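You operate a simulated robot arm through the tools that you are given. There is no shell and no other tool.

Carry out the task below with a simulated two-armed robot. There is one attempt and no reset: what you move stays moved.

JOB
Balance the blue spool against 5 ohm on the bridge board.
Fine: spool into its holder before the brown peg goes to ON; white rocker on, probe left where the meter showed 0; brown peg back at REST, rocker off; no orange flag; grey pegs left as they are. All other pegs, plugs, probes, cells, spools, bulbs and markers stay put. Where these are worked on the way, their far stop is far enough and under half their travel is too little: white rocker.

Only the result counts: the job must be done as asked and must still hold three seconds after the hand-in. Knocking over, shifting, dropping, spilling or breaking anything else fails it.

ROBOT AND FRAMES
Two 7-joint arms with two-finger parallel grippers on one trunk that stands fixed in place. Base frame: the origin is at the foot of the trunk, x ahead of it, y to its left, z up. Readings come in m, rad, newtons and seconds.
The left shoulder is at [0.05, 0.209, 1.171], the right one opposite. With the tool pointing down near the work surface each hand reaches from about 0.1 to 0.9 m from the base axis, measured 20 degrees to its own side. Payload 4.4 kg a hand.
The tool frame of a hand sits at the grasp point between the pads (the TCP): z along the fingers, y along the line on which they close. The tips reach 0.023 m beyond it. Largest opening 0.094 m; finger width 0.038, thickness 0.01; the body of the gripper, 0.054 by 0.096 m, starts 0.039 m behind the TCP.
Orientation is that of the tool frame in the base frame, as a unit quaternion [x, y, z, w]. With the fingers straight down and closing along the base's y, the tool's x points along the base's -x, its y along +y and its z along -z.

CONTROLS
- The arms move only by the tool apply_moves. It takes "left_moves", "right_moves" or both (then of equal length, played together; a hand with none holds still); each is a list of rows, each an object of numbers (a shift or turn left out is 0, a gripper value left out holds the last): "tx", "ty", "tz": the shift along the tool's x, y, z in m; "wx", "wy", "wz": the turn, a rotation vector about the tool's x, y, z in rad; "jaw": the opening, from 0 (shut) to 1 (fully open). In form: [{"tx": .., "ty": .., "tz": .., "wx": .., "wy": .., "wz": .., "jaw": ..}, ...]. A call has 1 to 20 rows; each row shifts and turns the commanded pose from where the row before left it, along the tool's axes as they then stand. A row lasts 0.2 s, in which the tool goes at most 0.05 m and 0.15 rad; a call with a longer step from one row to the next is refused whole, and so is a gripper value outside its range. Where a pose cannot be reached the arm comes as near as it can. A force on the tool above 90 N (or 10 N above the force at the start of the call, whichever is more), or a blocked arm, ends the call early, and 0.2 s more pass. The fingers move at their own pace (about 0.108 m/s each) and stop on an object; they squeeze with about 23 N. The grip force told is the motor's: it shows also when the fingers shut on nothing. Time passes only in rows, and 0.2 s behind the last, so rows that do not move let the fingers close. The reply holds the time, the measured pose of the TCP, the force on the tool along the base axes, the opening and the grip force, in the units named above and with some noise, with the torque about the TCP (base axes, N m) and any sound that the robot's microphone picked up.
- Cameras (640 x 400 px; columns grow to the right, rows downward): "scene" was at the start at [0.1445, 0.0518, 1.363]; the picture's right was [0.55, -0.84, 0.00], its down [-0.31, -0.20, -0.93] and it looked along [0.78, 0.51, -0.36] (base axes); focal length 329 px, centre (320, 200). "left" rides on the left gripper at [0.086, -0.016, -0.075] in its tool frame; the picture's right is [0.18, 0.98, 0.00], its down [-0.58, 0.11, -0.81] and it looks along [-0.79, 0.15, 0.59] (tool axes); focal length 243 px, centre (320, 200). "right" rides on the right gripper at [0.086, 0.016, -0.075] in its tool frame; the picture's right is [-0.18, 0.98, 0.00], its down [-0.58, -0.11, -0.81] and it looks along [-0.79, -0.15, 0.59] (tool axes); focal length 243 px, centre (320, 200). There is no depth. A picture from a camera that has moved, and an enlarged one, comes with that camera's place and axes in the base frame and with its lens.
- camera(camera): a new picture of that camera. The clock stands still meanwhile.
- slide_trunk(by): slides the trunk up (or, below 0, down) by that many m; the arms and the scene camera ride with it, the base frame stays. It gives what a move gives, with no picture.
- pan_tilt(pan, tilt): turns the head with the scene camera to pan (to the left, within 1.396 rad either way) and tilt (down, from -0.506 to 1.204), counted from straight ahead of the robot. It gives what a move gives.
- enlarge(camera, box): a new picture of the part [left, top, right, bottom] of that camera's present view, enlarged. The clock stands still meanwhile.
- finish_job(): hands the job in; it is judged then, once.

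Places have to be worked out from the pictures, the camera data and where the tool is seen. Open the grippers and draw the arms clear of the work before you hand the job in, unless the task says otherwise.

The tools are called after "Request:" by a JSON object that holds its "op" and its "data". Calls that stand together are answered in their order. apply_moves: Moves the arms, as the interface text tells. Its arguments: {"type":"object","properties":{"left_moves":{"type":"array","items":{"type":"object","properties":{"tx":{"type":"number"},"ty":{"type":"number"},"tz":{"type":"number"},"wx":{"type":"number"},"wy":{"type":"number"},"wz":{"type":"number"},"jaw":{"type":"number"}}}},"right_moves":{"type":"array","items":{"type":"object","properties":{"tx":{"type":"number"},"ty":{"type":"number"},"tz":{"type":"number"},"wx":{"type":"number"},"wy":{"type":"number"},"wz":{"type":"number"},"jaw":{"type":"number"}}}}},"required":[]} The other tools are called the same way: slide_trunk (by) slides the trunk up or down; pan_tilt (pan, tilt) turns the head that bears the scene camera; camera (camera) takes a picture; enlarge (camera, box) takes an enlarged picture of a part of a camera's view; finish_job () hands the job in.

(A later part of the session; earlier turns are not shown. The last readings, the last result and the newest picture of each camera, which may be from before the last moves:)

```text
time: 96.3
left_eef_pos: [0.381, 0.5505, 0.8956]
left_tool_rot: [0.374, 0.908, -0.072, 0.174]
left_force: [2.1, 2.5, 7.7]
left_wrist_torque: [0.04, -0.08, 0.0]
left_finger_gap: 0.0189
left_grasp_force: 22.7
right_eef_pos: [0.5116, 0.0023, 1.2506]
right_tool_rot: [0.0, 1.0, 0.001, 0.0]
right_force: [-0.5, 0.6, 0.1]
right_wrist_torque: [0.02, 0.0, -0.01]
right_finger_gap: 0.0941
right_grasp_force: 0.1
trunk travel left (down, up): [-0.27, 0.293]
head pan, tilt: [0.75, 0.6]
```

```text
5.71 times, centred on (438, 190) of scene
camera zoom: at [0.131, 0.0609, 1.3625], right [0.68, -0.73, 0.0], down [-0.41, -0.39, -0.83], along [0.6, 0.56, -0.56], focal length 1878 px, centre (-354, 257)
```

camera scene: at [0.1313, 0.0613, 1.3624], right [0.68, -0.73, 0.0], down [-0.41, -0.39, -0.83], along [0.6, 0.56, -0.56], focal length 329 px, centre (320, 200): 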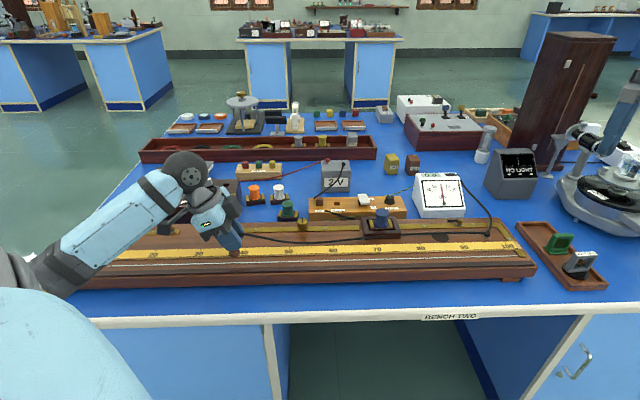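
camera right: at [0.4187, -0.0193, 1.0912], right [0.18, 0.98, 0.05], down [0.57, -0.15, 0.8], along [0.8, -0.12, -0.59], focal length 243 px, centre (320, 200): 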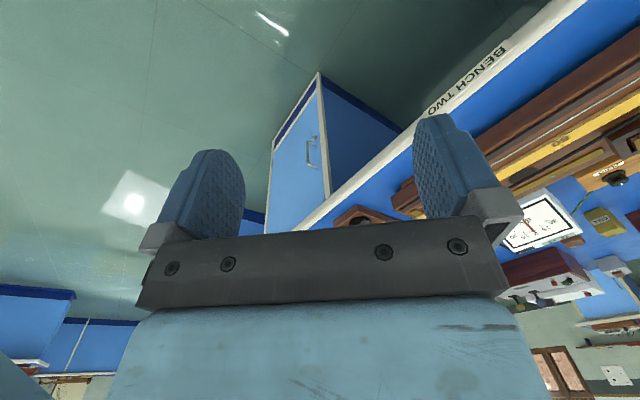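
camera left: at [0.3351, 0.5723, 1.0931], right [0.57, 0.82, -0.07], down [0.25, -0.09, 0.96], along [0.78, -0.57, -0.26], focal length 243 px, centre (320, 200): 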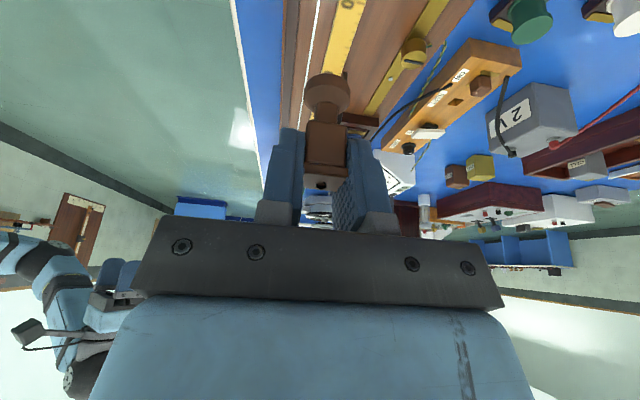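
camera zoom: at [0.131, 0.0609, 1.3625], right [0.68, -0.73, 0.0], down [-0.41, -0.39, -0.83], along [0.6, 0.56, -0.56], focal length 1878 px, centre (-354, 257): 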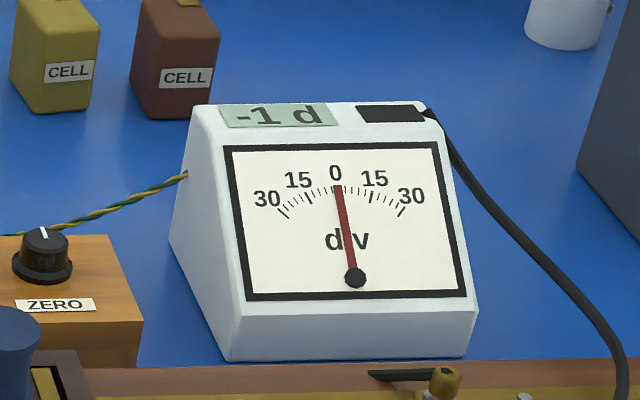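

−1 d at ≈38.0 cm. So the null is near 39.0. I refine by testing 38.5 cm.

Request:
{"op": "apply_moves", "data": {"left_moves": [{"tx": -0.0022, "tz": -0.0056}, {"tx": -0.0046, "tz": 0.0019}, {"tx": 0.0022, "tz": 0.0056}, {}, {}, {}, {}]}}

Request:
{"op": "enlarge", "data": {"camera": "scene", "box": [390, 155, 486, 225]}}

```text
time: 97.9
left_eef_pos: [0.3844, 0.5485, 0.895]
left_tool_rot: [0.374, 0.908, -0.072, 0.174]
left_force: [1.0, 1.4, 1.9]
left_wrist_torque: [-0.02, -0.07, -0.01]
left_finger_gap: 0.0187
left_grasp_force: 23.7
right_eef_pos: [0.5126, 0.0036, 1.2519]
right_tool_rot: [0.0, 1.0, 0.0, 0.0]
right_force: [0.7, -0.3, -0.1]
right_wrist_torque: [0.02, 0.0, 0.0]
right_finger_gap: 0.0942
right_grasp_force: 0.1
trunk travel left (down, up): [-0.27, 0.293]
head pan, tilt: [0.75, 0.6]
```

```text
5.71 times, centred on (438, 190) of scene
camera zoom: at [0.1312, 0.0612, 1.3624], right [0.68, -0.73, 0.0], down [-0.41, -0.39, -0.83], along [0.6, 0.56, -0.56], focal length 1878 px, centre (-354, 257)
```

zoom: 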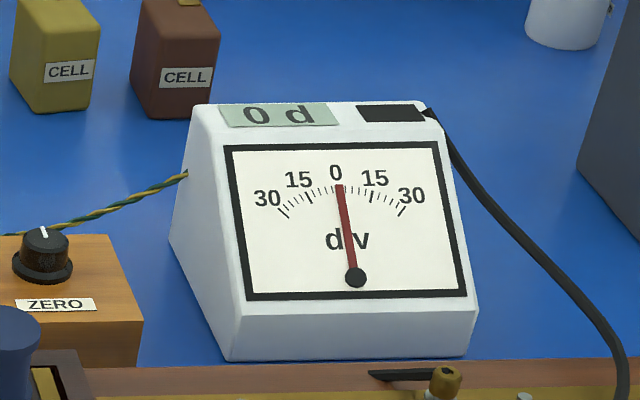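

0 d at ≈38.5 cm (light contact). Now test ≈39.5 cm.

Request:
{"op": "apply_moves", "data": {"left_moves": [{"tx": -0.0022, "tz": -0.0056}, {"tx": -0.0093, "tz": 0.0037}, {"tx": 0.0023, "tz": 0.0058}, {}, {}, {}, {}]}}

Request:
{"op": "enlarge", "data": {"camera": "scene", "box": [390, 155, 486, 225]}}

```text
time: 99.5
left_eef_pos: [0.3892, 0.5402, 0.8959]
left_tool_rot: [0.375, 0.908, -0.072, 0.174]
left_force: [0.6, 1.9, 6.2]
left_wrist_torque: [0.04, -0.02, 0.0]
left_finger_gap: 0.0187
left_grasp_force: 22.6
right_eef_pos: [0.5125, 0.0027, 1.2501]
right_tool_rot: [-0.001, 1.0, 0.0, 0.0]
right_force: [0.8, 0.0, 0.2]
right_wrist_torque: [-0.03, 0.01, -0.02]
right_finger_gap: 0.0941
right_grasp_force: 0.1
trunk travel left (down, up): [-0.27, 0.293]
head pan, tilt: [0.75, 0.6]
```

```text
5.71 times, centred on (438, 190) of scene
camera zoom: at [0.1309, 0.061, 1.3625], right [0.68, -0.73, 0.0], down [-0.41, -0.39, -0.83], along [0.6, 0.56, -0.56], focal length 1878 px, centre (-354, 257)
```

zoom: 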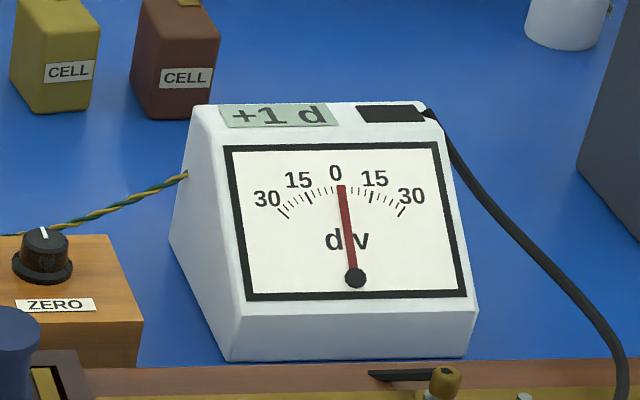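

+1 d at ≈39.5 cm. The zero zone is about 38.3–39.25, so I set the probe at its middle, ≈38.75 cm, and confirm.

Request:
{"op": "apply_moves", "data": {"left_moves": [{"tx": -0.0022, "tz": -0.0056}, {"tx": 0.007, "tz": -0.0028}, {"tx": 0.0022, "tz": 0.0056}, {}, {}, {}, {}, {}]}}

Request:
{"op": "enlarge", "data": {"camera": "scene", "box": [390, 155, 486, 225]}}

Request:
{"op": "enlarge", "data": {"camera": "scene", "box": [200, 230, 280, 280]}}

```text
time: 101.3
left_eef_pos: [0.3857, 0.5449, 0.8942]
left_tool_rot: [0.374, 0.908, -0.072, 0.174]
left_force: [1.3, 1.1, 4.0]
left_wrist_torque: [0.04, -0.06, 0.02]
left_finger_gap: 0.0188
left_grasp_force: 23.4
right_eef_pos: [0.5113, 0.003, 1.2501]
right_tool_rot: [0.0, 1.0, 0.001, 0.0]
right_force: [0.1, 0.0, 0.5]
right_wrist_torque: [-0.01, 0.01, -0.03]
right_finger_gap: 0.0941
right_grasp_force: 0.1
trunk travel left (down, up): [-0.27, 0.293]
head pan, tilt: [0.75, 0.6]
```

```text
5.71 times, centred on (438, 190) of scene
camera zoom: at [0.1311, 0.0611, 1.3624], right [0.68, -0.73, 0.0], down [-0.41, -0.39, -0.83], along [0.6, 0.56, -0.56], focal length 1878 px, centre (-354, 257)
```

zoom: 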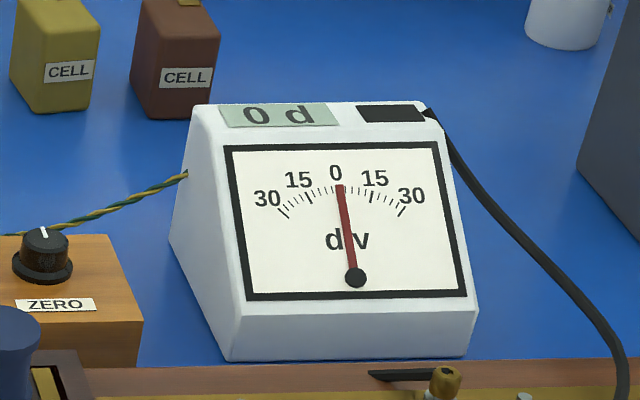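

```text
8.00 times, centred on (240, 255) of scene
camera zoom: at [0.1311, 0.0611, 1.3624], right [0.68, -0.73, 0.0], down [-0.41, -0.39, -0.83], along [0.6, 0.56, -0.56], focal length 2629 px, centre (960, -240)
```

zoom: 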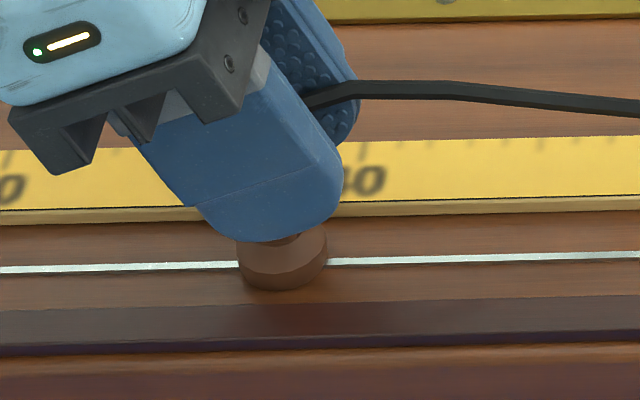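

0 d with firm contact at ≈38.75 cm and the foot centred on the wire. Release the probe here and rise straight up.

Request:
{"op": "apply_moves", "data": {"left_moves": [{"jaw": 0.1}, {"jaw": 0.25}, {"jaw": 0.4}, {"jaw": 0.4}, {"tx": -0.0056, "tz": -0.0139}, {"tx": -0.0111, "tz": -0.0279}, {"tx": -0.0148, "tz": -0.0371}, {"tx": -0.0148, "tz": -0.0371}, {}]}}

Request:
{"op": "enlarge", "data": {"camera": "scene", "box": [390, 155, 486, 225]}}

Request:
{"op": "enlarge", "data": {"camera": "scene", "box": [190, 210, 290, 275]}}

Request:
{"op": "camera", "data": {"camera": "scene"}}

```text
time: 103.3
left_eef_pos: [0.385, 0.5445, 1.019]
left_tool_rot: [0.375, 0.908, -0.073, 0.173]
left_force: [-0.4, -1.0, 0.2]
left_wrist_torque: [-0.01, -0.01, 0.03]
left_finger_gap: 0.0378
left_grasp_force: 0.1
right_eef_pos: [0.5115, 0.0044, 1.2504]
right_tool_rot: [0.0, 1.0, -0.001, 0.0]
right_force: [0.3, -0.1, 0.7]
right_wrist_torque: [0.0, -0.03, 0.0]
right_finger_gap: 0.0942
right_grasp_force: 0.1
trunk travel left (down, up): [-0.27, 0.293]
head pan, tilt: [0.75, 0.6]
```

```text
5.71 times, centred on (438, 190) of scene
camera zoom: at [0.1312, 0.0617, 1.3623], right [0.68, -0.73, 0.0], down [-0.41, -0.39, -0.82], along [0.6, 0.56, -0.57], focal length 1878 px, centre (-354, 257)
```

zoom: 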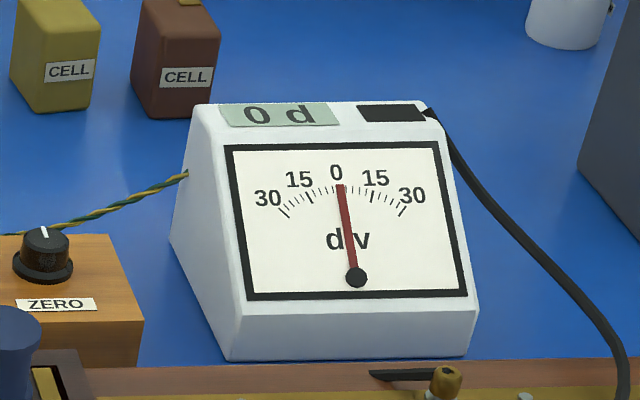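

```text
6.15 times, centred on (240, 242) of scene
camera zoom: at [0.1312, 0.0617, 1.3623], right [0.68, -0.73, 0.0], down [-0.41, -0.39, -0.82], along [0.6, 0.56, -0.57], focal length 2022 px, centre (812, -62)
```

zoom: 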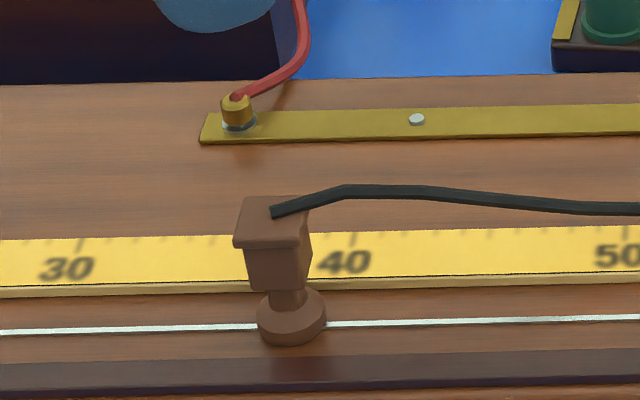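

```text
taken
camera scene: at [0.1312, 0.0617, 1.3623], right [0.68, -0.73, 0.0], down [-0.41, -0.39, -0.82], along [0.6, 0.56, -0.57], focal length 329 px, centre (320, 200)
```

scene: 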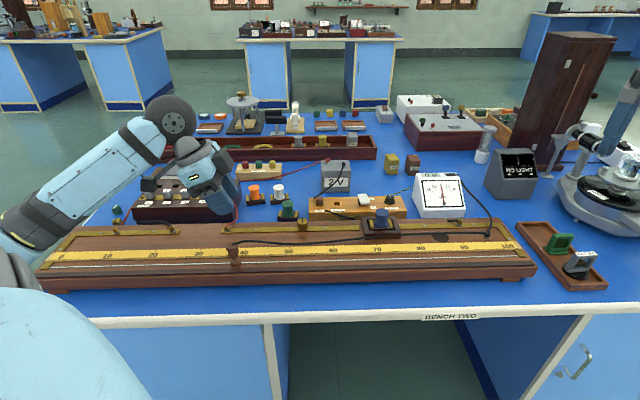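

Probe stands on the wire at ≈38.8 cm and the meter still shows 0 d, no flag. Next: rocker off and peg back. I untilt, raise and move toward the switch block.

Request:
{"op": "apply_moves", "data": {"left_moves": [{"wy": 0.13, "jaw": 0.0}, {"wy": 0.13}, {"wy": 0.12}, {"tx": -0.0376, "ty": 0.0204, "tz": -0.007}, {"tx": -0.0376, "ty": 0.0204, "tz": -0.007}, {"tx": -0.0376, "ty": 0.0204, "tz": -0.007}, {"tx": -0.0376, "ty": 0.0204, "tz": -0.007}, {"tx": -0.0376, "ty": 0.0204, "tz": -0.007}, {"tx": -0.0376, "ty": 0.0204, "tz": -0.007}, {"tx": -0.0376, "ty": 0.0204, "tz": -0.007}, {}]}}

Request:
{"op": "slide_trunk", "data": {"by": -0.12}}

Request:
{"op": "camera", "data": {"camera": "scene"}}

Request:
{"op": "camera", "data": {"camera": "left"}}

```text
time: 105.7
left_eef_pos: [0.674, 0.4605, 1.0692]
left_tool_rot: [0.381, 0.925, 0.001, -0.001]
left_force: [-0.7, 0.2, -0.3]
left_wrist_torque: [-0.01, -0.01, 0.0]
left_finger_gap: 0.0
left_grasp_force: 23.3
right_eef_pos: [0.5111, 0.0031, 1.2509]
right_tool_rot: [0.0, 1.0, 0.0, 0.001]
right_force: [-0.2, 0.2, -0.3]
right_wrist_torque: [0.01, -0.01, 0.0]
right_finger_gap: 0.0938
right_grasp_force: 0.1
trunk travel left (down, up): [-0.27, 0.293]
head pan, tilt: [0.75, 0.6]
```

```text
time: 107.2
left_eef_pos: [0.6732, 0.4613, 0.9487]
left_tool_rot: [0.381, 0.925, 0.001, -0.001]
left_force: [-0.6, -0.9, -0.1]
left_wrist_torque: [-0.04, 0.0, -0.02]
left_finger_gap: 0.0001
left_grasp_force: 23.0
right_eef_pos: [0.5116, 0.0038, 1.1304]
right_tool_rot: [0.0, 1.0, 0.0, 0.0]
right_force: [-0.1, 0.0, 0.5]
right_wrist_torque: [0.04, -0.03, 0.03]
right_finger_gap: 0.094
right_grasp_force: 0.0
trunk travel left (down, up): [-0.15, 0.413]
head pan, tilt: [0.75, 0.6]
```

```text
taken
camera scene: at [0.131, 0.0613, 1.2425], right [0.68, -0.73, 0.0], down [-0.41, -0.39, -0.83], along [0.6, 0.56, -0.56], focal length 329 px, centre (320, 200)
```

scene: 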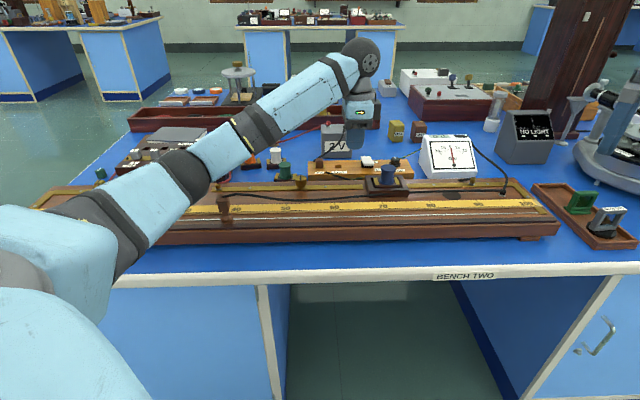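

```text
taken
camera left: at [0.6005, 0.5107, 1.023], right [0.56, 0.83, 0.0], down [0.49, -0.33, 0.81], along [0.67, -0.45, -0.59], focal length 243 px, centre (320, 200)
```

left: 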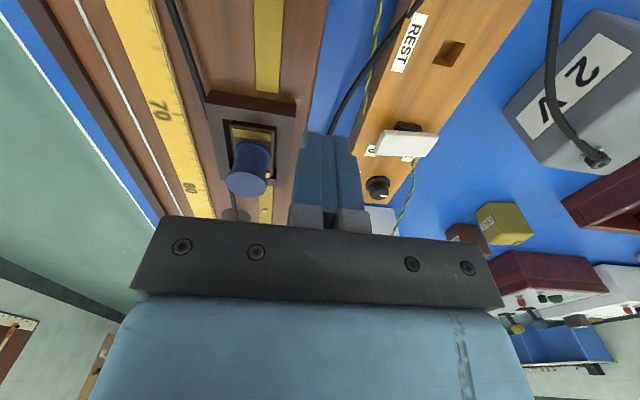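

The arm passes well above the probe. Now I position the closed fingers over the near ("0") end of the rocker (e 0.200, n 0.874).

Request:
{"op": "apply_moves", "data": {"left_moves": [{"tx": -0.025, "ty": 0.036}, {"tx": -0.025, "ty": 0.036}, {"tz": 0.03}, {"tz": 0.02}, {}]}}

Request:
{"op": "camera", "data": {"camera": "left"}}

Request:
{"op": "camera", "data": {"camera": "scene"}}

Request:
{"op": "enlarge", "data": {"camera": "scene", "box": [320, 110, 448, 190]}}

```text
time: 108.4
left_eef_pos: [0.7578, 0.4753, 0.9015]
left_tool_rot: [0.381, 0.925, 0.002, 0.0]
left_force: [0.3, 1.3, -0.2]
left_wrist_torque: [0.01, 0.04, 0.01]
left_finger_gap: 0.0003
left_grasp_force: 23.3
right_eef_pos: [0.5104, 0.001, 1.1312]
right_tool_rot: [0.0, 1.0, 0.001, 0.001]
right_force: [-1.0, 0.2, -1.0]
right_wrist_torque: [0.04, 0.02, 0.0]
right_finger_gap: 0.094
right_grasp_force: 0.2
trunk travel left (down, up): [-0.15, 0.413]
head pan, tilt: [0.75, 0.6]
```

```text
taken
camera left: at [0.6845, 0.525, 0.9756], right [0.56, 0.83, 0.0], down [0.49, -0.34, 0.81], along [0.67, -0.45, -0.59], focal length 243 px, centre (320, 200)
```

left: 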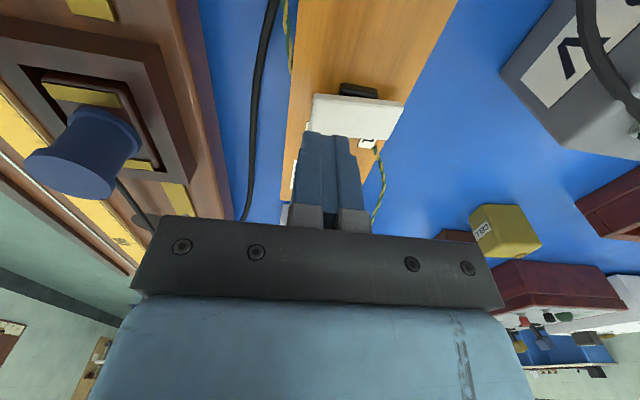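

```text
taken
camera scene: at [0.1303, 0.0593, 1.2427], right [0.68, -0.73, 0.0], down [-0.41, -0.38, -0.83], along [0.6, 0.56, -0.56], focal length 329 px, centre (320, 200)
```

scene: 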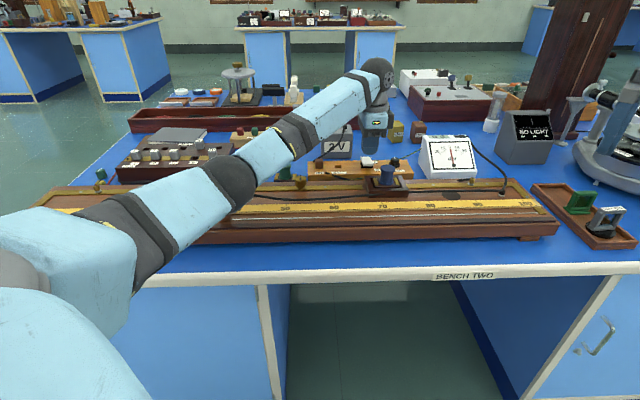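

```text
5.00 times, centred on (384, 150) of scene
camera zoom: at [0.1303, 0.0593, 1.2427], right [0.68, -0.73, 0.0], down [-0.41, -0.38, -0.83], along [0.6, 0.56, -0.56], focal length 1643 px, centre (0, 450)
```

zoom: 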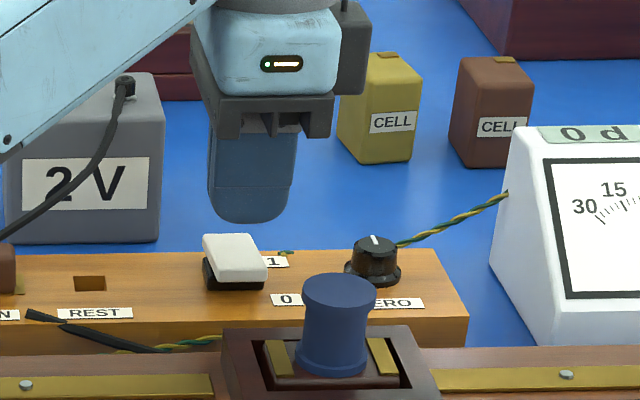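

The elbow is now close above the probe, and the camera hints at a slight lean. I'll immediately raise the tool and then the trunk to gain clearance over the probe.

Request:
{"op": "apply_moves", "data": {"left_moves": [{"tz": -0.03}, {"tz": -0.03}, {}]}}

Request:
{"op": "camera", "data": {"camera": "scene"}}

```text
time: 109.2
left_eef_pos: [0.7601, 0.4786, 0.9577]
left_tool_rot: [0.381, 0.925, -0.001, -0.002]
left_force: [0.0, 0.6, -0.4]
left_wrist_torque: [0.0, -0.02, -0.01]
left_finger_gap: 0.0
left_grasp_force: 22.8
right_eef_pos: [0.5126, 0.0028, 1.1308]
right_tool_rot: [0.0, 1.0, 0.0, 0.0]
right_force: [-0.3, -0.5, 0.0]
right_wrist_torque: [-0.03, 0.01, 0.03]
right_finger_gap: 0.094
right_grasp_force: 0.1
trunk travel left (down, up): [-0.15, 0.413]
head pan, tilt: [0.75, 0.6]
```

```text
taken
camera scene: at [0.1315, 0.0614, 1.2423], right [0.68, -0.73, 0.0], down [-0.41, -0.39, -0.82], along [0.6, 0.56, -0.57], focal length 329 px, centre (320, 200)
```

scene: 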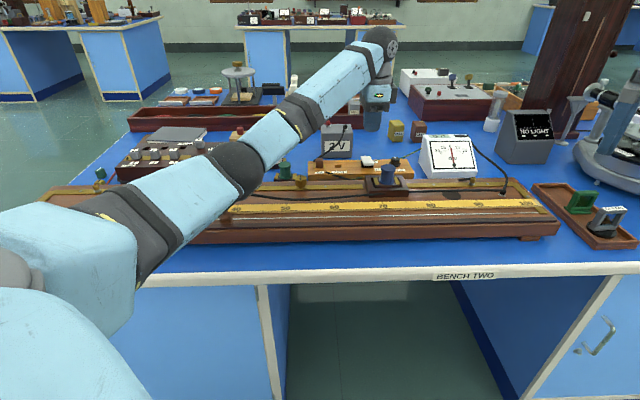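

The lean is gone. Raise the trunk 0.1 m and check whether the probe was disturbed.

Request:
{"op": "slide_trunk", "data": {"by": 0.1}}

Request:
{"op": "camera", "data": {"camera": "scene"}}

Request:
{"op": "enlarge", "data": {"camera": "scene", "box": [190, 190, 290, 260]}}

```text
time: 110.6
left_eef_pos: [0.7586, 0.4774, 1.0585]
left_tool_rot: [0.382, 0.924, 0.0, -0.001]
left_force: [-0.3, 0.1, -0.8]
left_wrist_torque: [-0.01, -0.04, -0.03]
left_finger_gap: 0.0
left_grasp_force: 22.9
right_eef_pos: [0.5124, 0.003, 1.231]
right_tool_rot: [0.001, 1.0, 0.0, 0.0]
right_force: [0.6, 0.6, -0.8]
right_wrist_torque: [0.0, 0.0, 0.01]
right_finger_gap: 0.0942
right_grasp_force: 0.0
trunk travel left (down, up): [-0.25, 0.313]
head pan, tilt: [0.75, 0.6]
```

```text
taken
camera scene: at [0.1316, 0.0615, 1.3423], right [0.68, -0.73, 0.0], down [-0.41, -0.39, -0.82], along [0.6, 0.56, -0.57], focal length 329 px, centre (320, 200)
```

scene: 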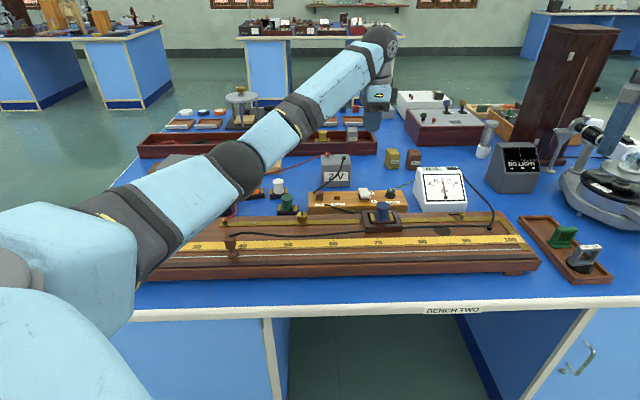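

```text
5.71 times, centred on (240, 225) of scene
camera zoom: at [0.1316, 0.0615, 1.3423], right [0.68, -0.73, 0.0], down [-0.41, -0.39, -0.82], along [0.6, 0.56, -0.57], focal length 1878 px, centre (777, 57)
```

zoom: 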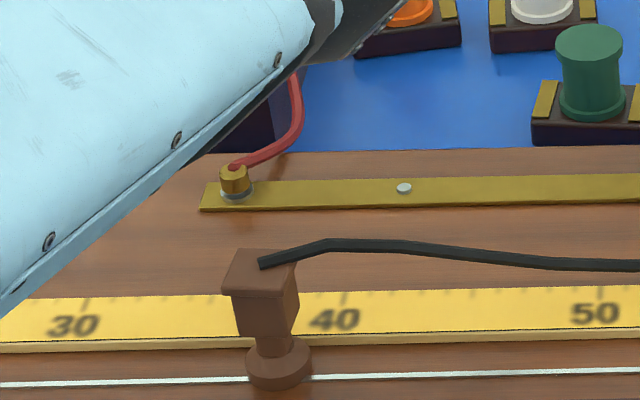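

The probe still stands; it may have been nudged by a millimetre or two. The circuit is still live, so check the meter reading and zoom on the probe.

Request:
{"op": "enlarge", "data": {"camera": "scene", "box": [390, 145, 486, 215]}}

Request:
{"op": "enlarge", "data": {"camera": "scene", "box": [205, 225, 269, 265]}}

```text
5.71 times, centred on (438, 180) of scene
camera zoom: at [0.1316, 0.0615, 1.3423], right [0.68, -0.73, 0.0], down [-0.41, -0.39, -0.82], along [0.6, 0.56, -0.57], focal length 1878 px, centre (-354, 314)
```

zoom: 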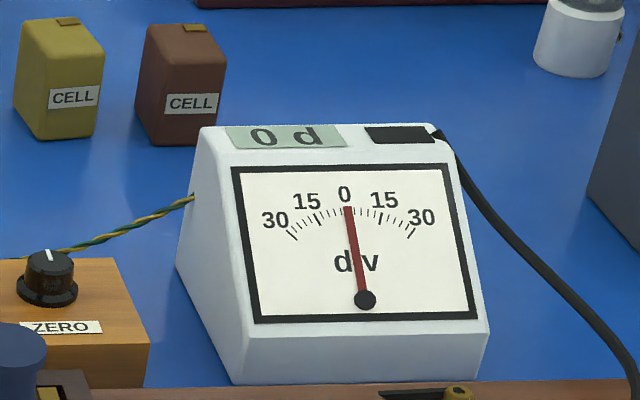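

```text
10.00 times, centred on (237, 245) of scene
camera zoom: at [0.1316, 0.0615, 1.3423], right [0.68, -0.73, 0.0], down [-0.41, -0.39, -0.82], along [0.6, 0.56, -0.57], focal length 3286 px, centre (1150, -250)
```

zoom: 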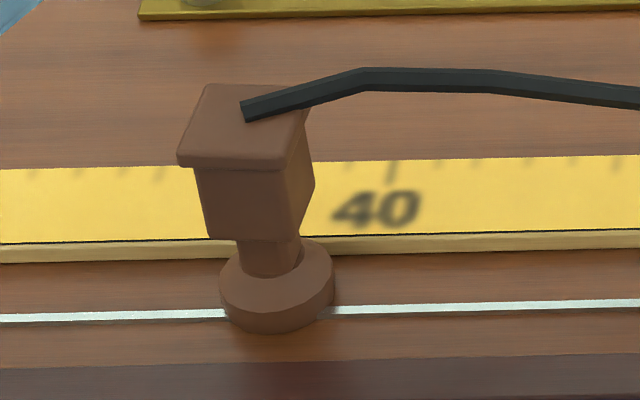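

Meter still 0 d with the probe standing. To keep the elbow well clear of the probe I raise the trunk further (+0.08) before lowering the hand to the rocker.

Request:
{"op": "slide_trunk", "data": {"by": 0.08}}

Request:
{"op": "apply_moves", "data": {"left_moves": [{"tz": 0.04}, {"tz": 0.04}, {"tz": 0.04}, {"tz": 0.04}, {}]}}

Request:
{"op": "camera", "data": {"camera": "scene"}}

```text
time: 111.7
left_eef_pos: [0.7599, 0.4776, 1.1375]
left_tool_rot: [0.381, 0.925, 0.0, -0.001]
left_force: [0.1, 0.1, -0.1]
left_wrist_torque: [-0.02, -0.04, 0.0]
left_finger_gap: 0.0001
left_grasp_force: 23.5
right_eef_pos: [0.512, 0.0024, 1.3108]
right_tool_rot: [0.0, 1.0, 0.0, 0.0]
right_force: [0.3, -0.6, 0.9]
right_wrist_torque: [0.01, 0.0, 0.01]
right_finger_gap: 0.0941
right_grasp_force: 0.1
trunk travel left (down, up): [-0.33, 0.233]
head pan, tilt: [0.75, 0.6]
```

```text
time: 112.9
left_eef_pos: [0.7573, 0.4774, 0.9803]
left_tool_rot: [0.381, 0.925, 0.0, -0.001]
left_force: [0.6, -0.3, -0.5]
left_wrist_torque: [-0.03, 0.01, 0.0]
left_finger_gap: 0.0
left_grasp_force: 22.8
right_eef_pos: [0.5116, 0.0038, 1.3114]
right_tool_rot: [-0.001, 1.0, 0.0, 0.0]
right_force: [0.6, -0.4, 0.1]
right_wrist_torque: [0.0, -0.02, -0.01]
right_finger_gap: 0.0942
right_grasp_force: 0.1
trunk travel left (down, up): [-0.33, 0.233]
head pan, tilt: [0.75, 0.6]
```

```text
taken
camera scene: at [0.1306, 0.0609, 1.4225], right [0.68, -0.73, 0.0], down [-0.41, -0.38, -0.83], along [0.6, 0.56, -0.56], focal length 329 px, centre (320, 200)
```

scene: 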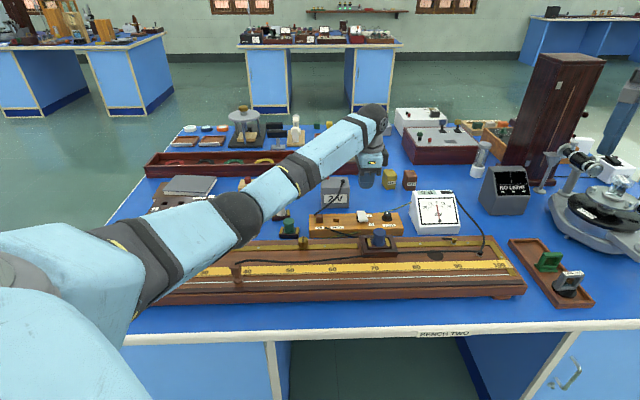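

No reach problem and the arm is well above the probe. Continue lowering to z≈0.895 over the near end of the rocker.

Request:
{"op": "apply_moves", "data": {"left_moves": [{"tz": 0.03}, {"tz": 0.03}, {"tz": 0.025}, {}]}}

Request:
{"op": "camera", "data": {"camera": "scene"}}

Request:
{"op": "camera", "data": {"camera": "left"}}

```text
time: 113.9
left_eef_pos: [0.7592, 0.4791, 0.8942]
left_tool_rot: [0.381, 0.924, -0.001, -0.001]
left_force: [0.2, 0.6, 0.2]
left_wrist_torque: [-0.01, -0.01, -0.02]
left_finger_gap: 0.0
left_grasp_force: 23.4
right_eef_pos: [0.5124, 0.0037, 1.3105]
right_tool_rot: [-0.001, 1.0, 0.0, 0.0]
right_force: [0.5, -0.5, 0.5]
right_wrist_torque: [0.02, 0.02, 0.02]
right_finger_gap: 0.0941
right_grasp_force: 0.1
trunk travel left (down, up): [-0.33, 0.233]
head pan, tilt: [0.75, 0.6]
```

```text
taken
camera scene: at [0.1308, 0.0612, 1.4224], right [0.68, -0.73, 0.0], down [-0.41, -0.39, -0.83], along [0.6, 0.56, -0.56], focal length 329 px, centre (320, 200)
```

scene: 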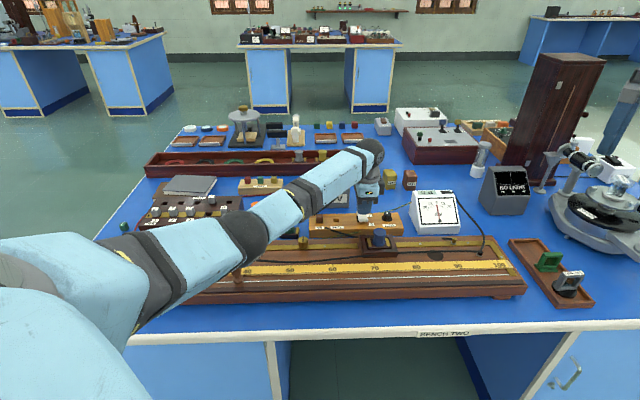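

```text
taken
camera left: at [0.6856, 0.5275, 0.9685], right [0.56, 0.83, 0.0], down [0.49, -0.33, 0.81], along [0.67, -0.45, -0.59], focal length 243 px, centre (320, 200)
```

left: 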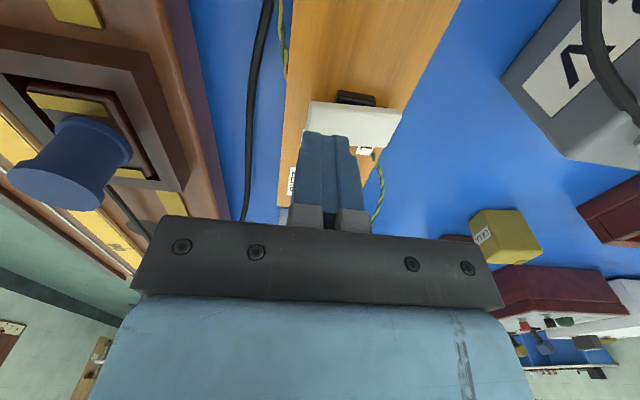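

TCP is over the near end (e 0.198, n 0.876), body upright, elbow ~0.15 m above the probe. Press down.

Request:
{"op": "apply_moves", "data": {"left_moves": [{"tz": 0.012}, {"tz": 0.006}, {"tz": 0.004}, {"tz": 0.003}, {}]}}

Request:
{"op": "enlarge", "data": {"camera": "scene", "box": [310, 180, 406, 250]}}

```text
time: 115.1
left_eef_pos: [0.759, 0.4788, 0.8703]
left_tool_rot: [0.381, 0.925, 0.0, -0.001]
left_force: [1.7, 0.1, 3.4]
left_wrist_torque: [-0.02, -0.12, 0.01]
left_finger_gap: 0.0
left_grasp_force: 23.0
right_eef_pos: [0.5113, 0.0032, 1.3111]
right_tool_rot: [0.0, 1.0, 0.0, 0.0]
right_force: [-0.6, 1.1, -0.6]
right_wrist_torque: [-0.01, 0.02, -0.05]
right_finger_gap: 0.0938
right_grasp_force: 0.0
trunk travel left (down, up): [-0.33, 0.233]
head pan, tilt: [0.75, 0.6]
```

```text
5.71 times, centred on (358, 215) of scene
camera zoom: at [0.1308, 0.0611, 1.4225], right [0.68, -0.73, 0.0], down [-0.41, -0.39, -0.83], along [0.6, 0.56, -0.56], focal length 1878 px, centre (103, 114)
```

zoom: 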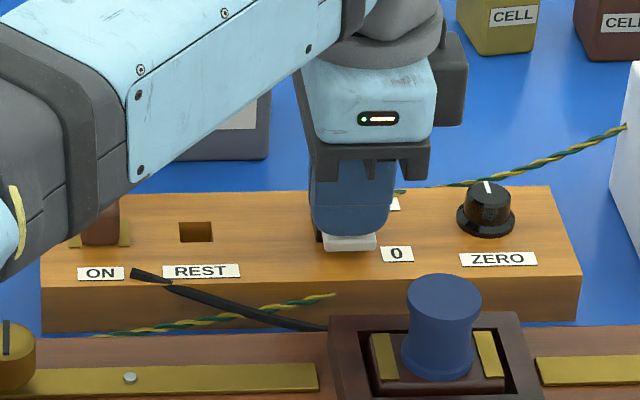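

Contact beginning; the near end is going down. Press a few millimetres more to reach its stop.

Request:
{"op": "apply_moves", "data": {"left_moves": [{"tz": 0.003}, {"tz": 0.003}, {}]}}

Request:
{"op": "enlarge", "data": {"camera": "scene", "box": [330, 195, 394, 235]}}

```text
time: 115.9
left_eef_pos: [0.7585, 0.4778, 0.8698]
left_tool_rot: [0.382, 0.924, 0.003, 0.004]
left_force: [12.6, 11.2, 32.1]
left_wrist_torque: [0.75, -0.24, -0.2]
left_finger_gap: 0.0
left_grasp_force: 23.3
right_eef_pos: [0.5091, 0.0017, 1.3129]
right_tool_rot: [0.0, 1.0, 0.001, 0.001]
right_force: [0.4, 0.3, 0.5]
right_wrist_torque: [-0.01, 0.02, 0.01]
right_finger_gap: 0.094
right_grasp_force: 0.0
trunk travel left (down, up): [-0.33, 0.233]
head pan, tilt: [0.75, 0.6]
```

```text
10.00 times, centred on (362, 215) of scene
camera zoom: at [0.1276, 0.0595, 1.4233], right [0.68, -0.73, 0.0], down [-0.41, -0.38, -0.83], along [0.61, 0.56, -0.56], focal length 3286 px, centre (-100, 50)
```

zoom: 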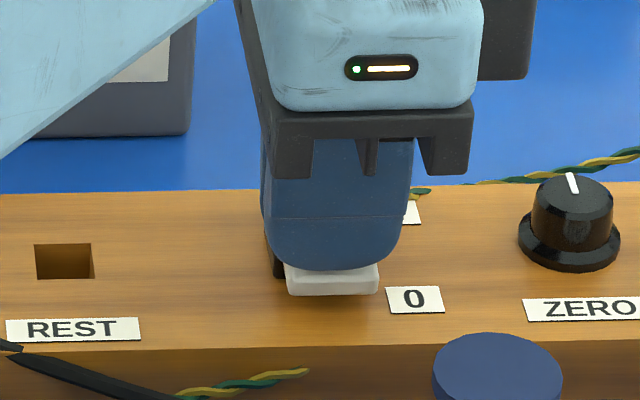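

Force 32 N – the rocker is at its "0" stop. Lift off and verify.

Request:
{"op": "apply_moves", "data": {"left_moves": [{"tz": -0.012}, {"tz": -0.03}, {"tz": -0.04}, {"tz": -0.03}, {}]}}

Request:
{"op": "enlarge", "data": {"camera": "scene", "box": [310, 180, 470, 280]}}

Request:
{"op": "enlarge", "data": {"camera": "scene", "box": [190, 230, 290, 300]}}

```text
time: 117.1
left_eef_pos: [0.7585, 0.4787, 0.9739]
left_tool_rot: [0.381, 0.925, -0.001, -0.001]
left_force: [0.8, -0.7, 0.1]
left_wrist_torque: [0.04, -0.03, 0.0]
left_finger_gap: 0.0001
left_grasp_force: 22.7
right_eef_pos: [0.5119, 0.0037, 1.3101]
right_tool_rot: [0.001, 1.0, 0.001, 0.0]
right_force: [-0.2, -0.3, -0.4]
right_wrist_torque: [-0.01, 0.01, -0.02]
right_finger_gap: 0.0942
right_grasp_force: 0.0
trunk travel left (down, up): [-0.33, 0.233]
head pan, tilt: [0.75, 0.6]
```

```text
4.00 times, centred on (390, 230) of scene
camera zoom: at [0.1315, 0.0616, 1.4223], right [0.68, -0.73, 0.0], down [-0.41, -0.39, -0.82], along [0.6, 0.56, -0.57], focal length 1314 px, centre (40, 80)
```

zoom: 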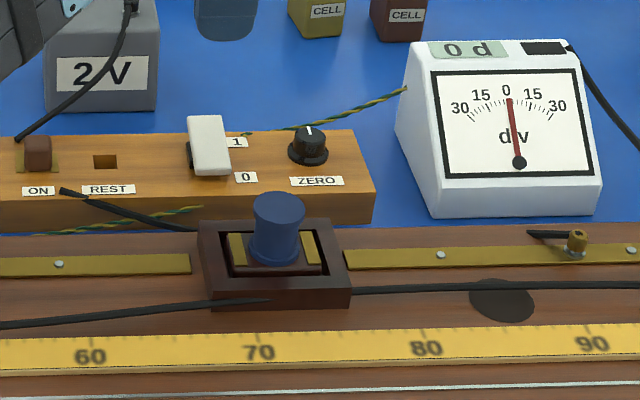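

```text
5.71 times, centred on (240, 265) of scene
camera zoom: at [0.1315, 0.0616, 1.4223], right [0.68, -0.73, 0.0], down [-0.41, -0.39, -0.82], along [0.6, 0.56, -0.57], focal length 1878 px, centre (777, -171)
```

zoom: 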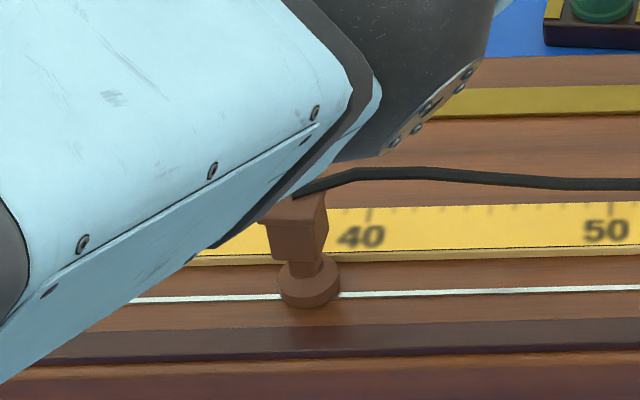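

Rocker is back at "0", meter 0 d, no flag, probe undisturbed. Now yaw the hand +90° back (as used for the peg before) and move above the peg in ON.

Request:
{"op": "apply_moves", "data": {"left_moves": [{"wz": -0.1428, "jaw": 0.4}, {"wz": -0.1428}, {"wz": -0.1428}, {"wz": -0.1428}, {"wz": -0.1428}, {"wz": -0.1428}, {"wz": -0.1428}, {"wz": -0.1428}, {"wz": -0.1428}, {"wz": -0.1428}, {"wz": -0.1428}, {"ty": 0.041, "tx": -0.007}, {"ty": 0.041, "tx": -0.007}, {"ty": 0.041, "tx": -0.0067}, {}]}}

Request:
{"op": "camera", "data": {"camera": "left"}}

Request:
{"op": "camera", "data": {"camera": "scene"}}

Request:
{"op": "enlarge", "data": {"camera": "left", "box": [240, 20, 400, 120]}}

```text
time: 120.3
left_eef_pos: [0.6884, 0.5828, 0.9744]
left_tool_rot: [-0.384, 0.923, 0.0, -0.001]
left_force: [0.2, 0.3, 0.8]
left_wrist_torque: [0.04, -0.01, 0.0]
left_finger_gap: 0.0375
left_grasp_force: 0.0
right_eef_pos: [0.5127, 0.0018, 1.3121]
right_tool_rot: [-0.001, 1.0, 0.0, 0.0]
right_force: [0.1, -0.1, -0.4]
right_wrist_torque: [0.04, 0.0, 0.04]
right_finger_gap: 0.0941
right_grasp_force: 0.0
trunk travel left (down, up): [-0.33, 0.233]
head pan, tilt: [0.75, 0.6]
```

```text
taken
camera left: at [0.6398, 0.5085, 1.0489], right [-0.83, 0.56, 0.0], down [0.33, 0.49, 0.81], along [0.45, 0.67, -0.59], focal length 243 px, centre (320, 200)
```

left: 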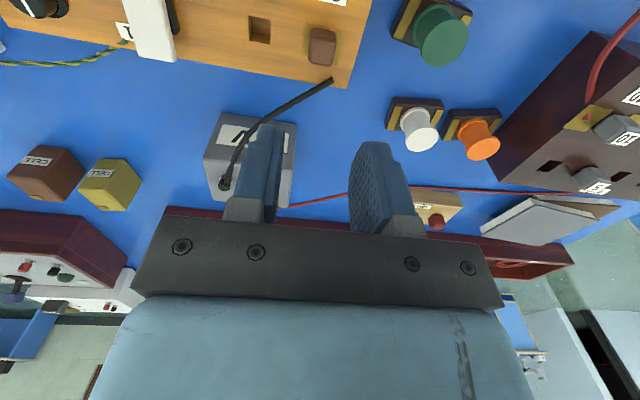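

```text
taken
camera scene: at [0.1316, 0.0607, 1.4223], right [0.68, -0.73, 0.0], down [-0.41, -0.38, -0.83], along [0.6, 0.56, -0.56], focal length 329 px, centre (320, 200)
```

scene: 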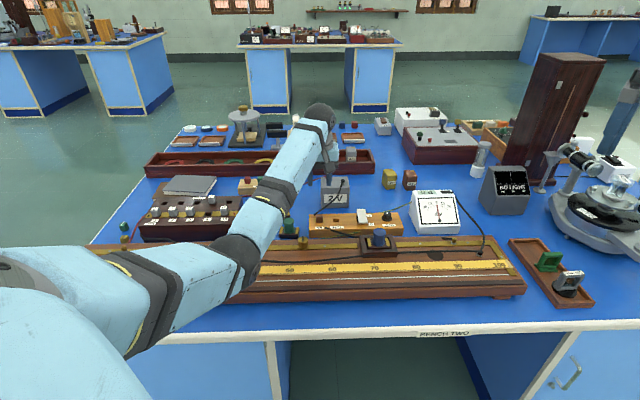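

```text
4.00 times, centred on (320, 70) of left
camera zoom: at [0.6398, 0.5085, 1.0489], right [-0.83, 0.56, 0.0], down [0.33, 0.49, 0.81], along [0.45, 0.67, -0.59], focal length 970 px, centre (320, 720)
```

zoom: 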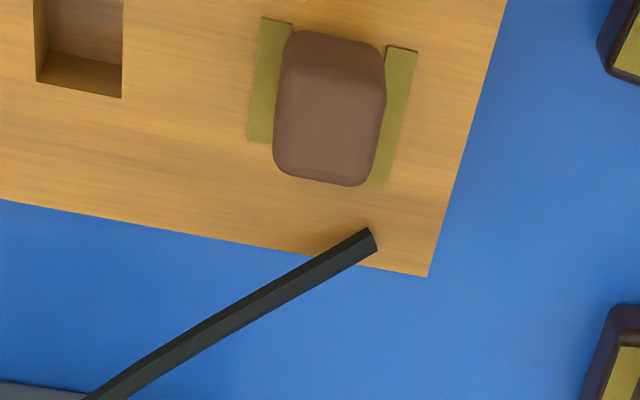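

Peg centre is at e≈0.0757, n≈0.8935. I raise the trunk 0.05 for elbow clearance, align and descend to just above the peg.

Request:
{"op": "slide_trunk", "data": {"by": 0.05}}

Request:
{"op": "apply_moves", "data": {"left_moves": [{"ty": -0.001, "tx": 0.005, "tz": 0.03}, {"tz": 0.04}, {"tz": 0.04}, {"tz": 0.035}, {}]}}

Request:
{"op": "camera", "data": {"camera": "scene"}}

Request:
{"op": "enlarge", "data": {"camera": "left", "box": [240, 80, 400, 180]}}

```text
time: 121.2
left_eef_pos: [0.6882, 0.5811, 1.025]
left_tool_rot: [-0.384, 0.923, 0.0, -0.002]
left_force: [-0.3, 0.5, -0.1]
left_wrist_torque: [-0.01, 0.0, 0.02]
left_finger_gap: 0.0376
left_grasp_force: 0.1
right_eef_pos: [0.5125, 0.0024, 1.3605]
right_tool_rot: [-0.001, 1.0, 0.0, 0.0]
right_force: [0.1, 0.3, -1.4]
right_wrist_torque: [0.01, -0.03, 0.03]
right_finger_gap: 0.0942
right_grasp_force: 0.1
trunk travel left (down, up): [-0.38, 0.183]
head pan, tilt: [0.75, 0.6]
```

```text
time: 122.5
left_eef_pos: [0.6852, 0.578, 0.8798]
left_tool_rot: [-0.385, 0.923, 0.001, 0.0]
left_force: [0.1, 0.7, 0.0]
left_wrist_torque: [0.01, -0.01, -0.01]
left_finger_gap: 0.0375
left_grasp_force: 0.1
right_eef_pos: [0.5118, 0.002, 1.3612]
right_tool_rot: [-0.001, 1.0, 0.0, 0.0]
right_force: [-0.2, -0.8, -0.3]
right_wrist_torque: [-0.01, -0.01, 0.01]
right_finger_gap: 0.0941
right_grasp_force: 0.0
trunk travel left (down, up): [-0.38, 0.183]
head pan, tilt: [0.75, 0.6]
```

```text
taken
camera scene: at [0.1308, 0.0611, 1.4724], right [0.68, -0.73, 0.0], down [-0.41, -0.39, -0.83], along [0.6, 0.56, -0.56], focal length 329 px, centre (320, 200)
```

scene: 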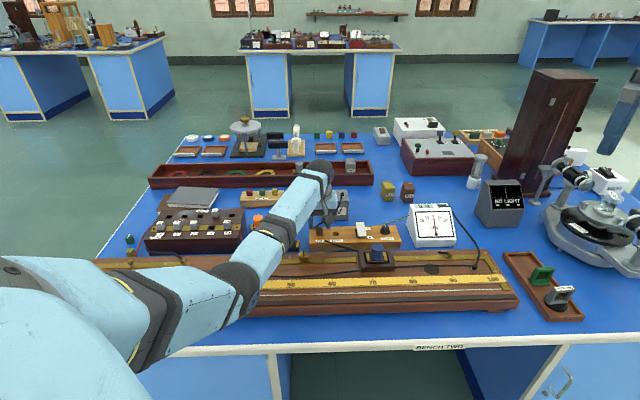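

```text
4.00 times, centred on (320, 130) of left
camera zoom: at [0.6354, 0.5048, 0.9544], right [-0.83, 0.56, 0.0], down [0.33, 0.49, 0.81], along [0.45, 0.67, -0.59], focal length 970 px, centre (320, 480)
```

zoom: 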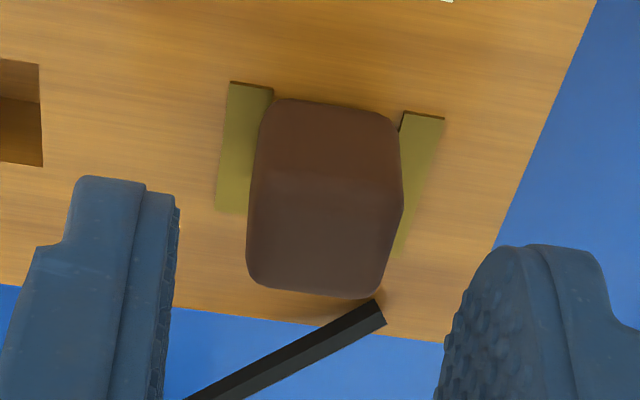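

Body upright, elbow high. Fingers straddle the peg; descend 22 mm and grip.

Request:
{"op": "apply_moves", "data": {"left_moves": [{"tz": 0.011}, {"tz": 0.011}, {"jaw": 0.2}, {"jaw": 0.0}, {"jaw": 0.0}, {"jaw": 0.0}]}}

Request:
{"op": "enlarge", "data": {"camera": "left", "box": [220, 60, 420, 185]}}

```text
time: 123.8
left_eef_pos: [0.6845, 0.5771, 0.8579]
left_tool_rot: [-0.385, 0.923, 0.001, 0.0]
left_force: [0.5, -0.3, 0.9]
left_wrist_torque: [0.0, 0.01, 0.02]
left_finger_gap: 0.0191
left_grasp_force: 23.2
right_eef_pos: [0.5127, 0.0039, 1.3608]
right_tool_rot: [0.0, 1.0, 0.0, 0.0]
right_force: [-0.2, 0.3, 0.3]
right_wrist_torque: [-0.01, 0.01, -0.01]
right_finger_gap: 0.094
right_grasp_force: 0.0
trunk travel left (down, up): [-0.38, 0.183]
head pan, tilt: [0.75, 0.6]
```

```text
3.20 times, centred on (320, 122) of left
camera zoom: at [0.6358, 0.5045, 0.9318], right [-0.83, 0.56, 0.0], down [0.33, 0.49, 0.81], along [0.45, 0.67, -0.59], focal length 776 px, centre (320, 448)
```

zoom: 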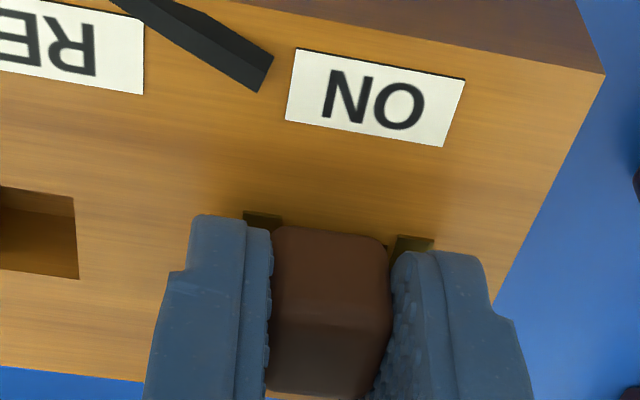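

Peg gripped. Lift 45 mm, shift +49.5 mm in e toward REST, and check alignment.

Request:
{"op": "apply_moves", "data": {"left_moves": [{"tz": -0.01}, {"tz": -0.015}, {"tz": -0.02}, {"ty": -0.025, "tx": -0.0008}, {"ty": -0.0245, "tx": -0.0007}, {}, {"tz": 0.015}, {"tz": 0.01}, {}]}}

Request:
{"op": "enlarge", "data": {"camera": "left", "box": [220, 60, 420, 185]}}

Request:
{"op": "enlarge", "data": {"camera": "scene", "box": [290, 190, 418, 270]}}

```text
time: 125.8
left_eef_pos: [0.7215, 0.5437, 0.8774]
left_tool_rot: [-0.385, 0.923, 0.001, -0.001]
left_force: [0.5, 0.5, 0.2]
left_wrist_torque: [-0.03, -0.02, 0.01]
left_finger_gap: 0.0184
left_grasp_force: 23.0
right_eef_pos: [0.5111, 0.0044, 1.3615]
right_tool_rot: [0.0, 1.0, -0.001, 0.0]
right_force: [1.1, -0.1, 0.1]
right_wrist_torque: [0.04, 0.01, -0.02]
right_finger_gap: 0.0941
right_grasp_force: 0.0
trunk travel left (down, up): [-0.38, 0.183]
head pan, tilt: [0.75, 0.6]
```

```text
3.20 times, centred on (320, 122) of left
camera zoom: at [0.6722, 0.4709, 0.9527], right [-0.83, 0.56, 0.0], down [0.33, 0.49, 0.81], along [0.45, 0.67, -0.59], focal length 776 px, centre (320, 448)
```

zoom: 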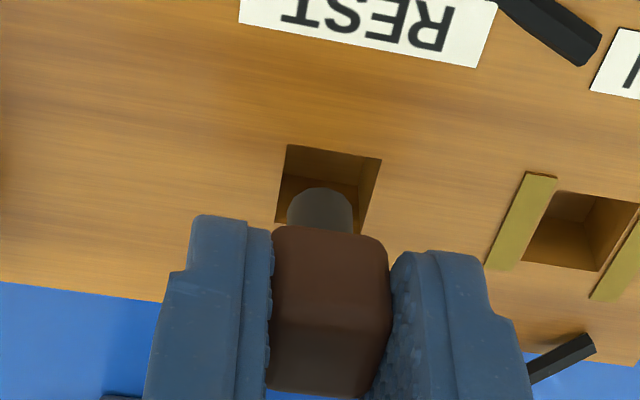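

```text
5.00 times, centred on (354, 230) of scene
camera zoom: at [0.1313, 0.0613, 1.4724], right [0.68, -0.73, 0.0], down [-0.41, -0.39, -0.83], along [0.6, 0.56, -0.56], focal length 1643 px, centre (150, 50)
```

zoom: 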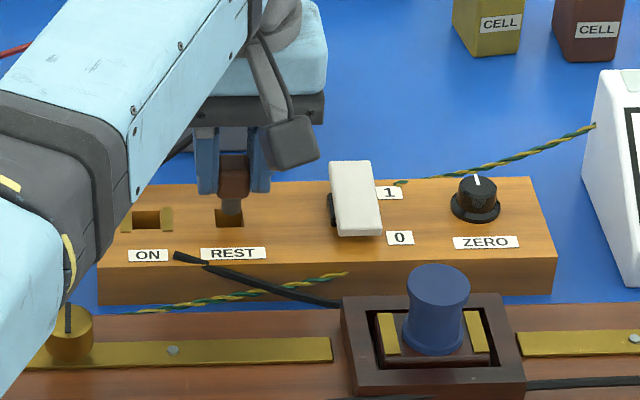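

The pin is over the REST hole. Lower it in.

Request:
{"op": "apply_moves", "data": {"left_moves": [{"tz": 0.006}, {"tz": 0.006}, {"tz": 0.004}, {"tz": 0.003}, {}]}}

Request:
{"op": "enlarge", "data": {"camera": "left", "box": [220, 60, 420, 185]}}

Request:
{"op": "enlarge", "data": {"camera": "scene", "box": [290, 190, 418, 270]}}

```text
time: 127.0
left_eef_pos: [0.7227, 0.5426, 0.858]
left_tool_rot: [-0.384, 0.923, 0.0, -0.001]
left_force: [0.6, 0.1, -0.1]
left_wrist_torque: [-0.01, -0.02, -0.04]
left_finger_gap: 0.0189
left_grasp_force: 23.4
right_eef_pos: [0.5131, 0.0031, 1.3604]
right_tool_rot: [0.0, 1.0, 0.0, 0.0]
right_force: [-0.1, -0.9, -0.1]
right_wrist_torque: [0.0, 0.01, -0.01]
right_finger_gap: 0.094
right_grasp_force: 0.0
trunk travel left (down, up): [-0.38, 0.183]
head pan, tilt: [0.75, 0.6]
```

```text
3.20 times, centred on (320, 122) of left
camera zoom: at [0.6733, 0.4704, 0.9329], right [-0.83, 0.56, 0.0], down [0.33, 0.49, 0.81], along [0.45, 0.67, -0.59], focal length 776 px, centre (320, 448)
```

zoom: 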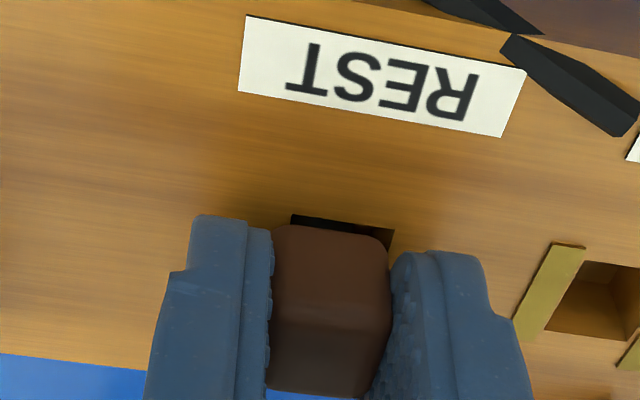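

```text
5.00 times, centred on (354, 230) of scene
camera zoom: at [0.1312, 0.0614, 1.4724], right [0.68, -0.73, 0.0], down [-0.41, -0.39, -0.83], along [0.6, 0.56, -0.56], focal length 1643 px, centre (150, 50)
```

zoom: 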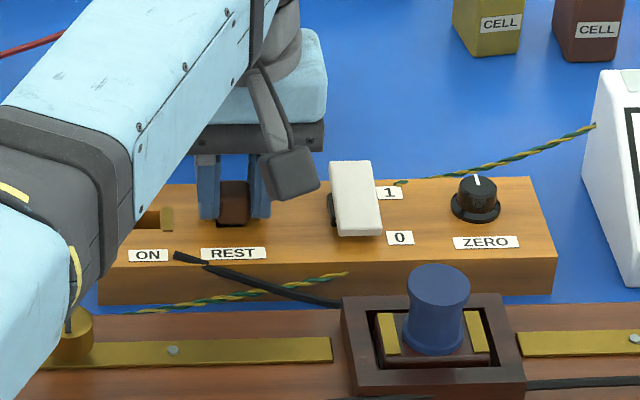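

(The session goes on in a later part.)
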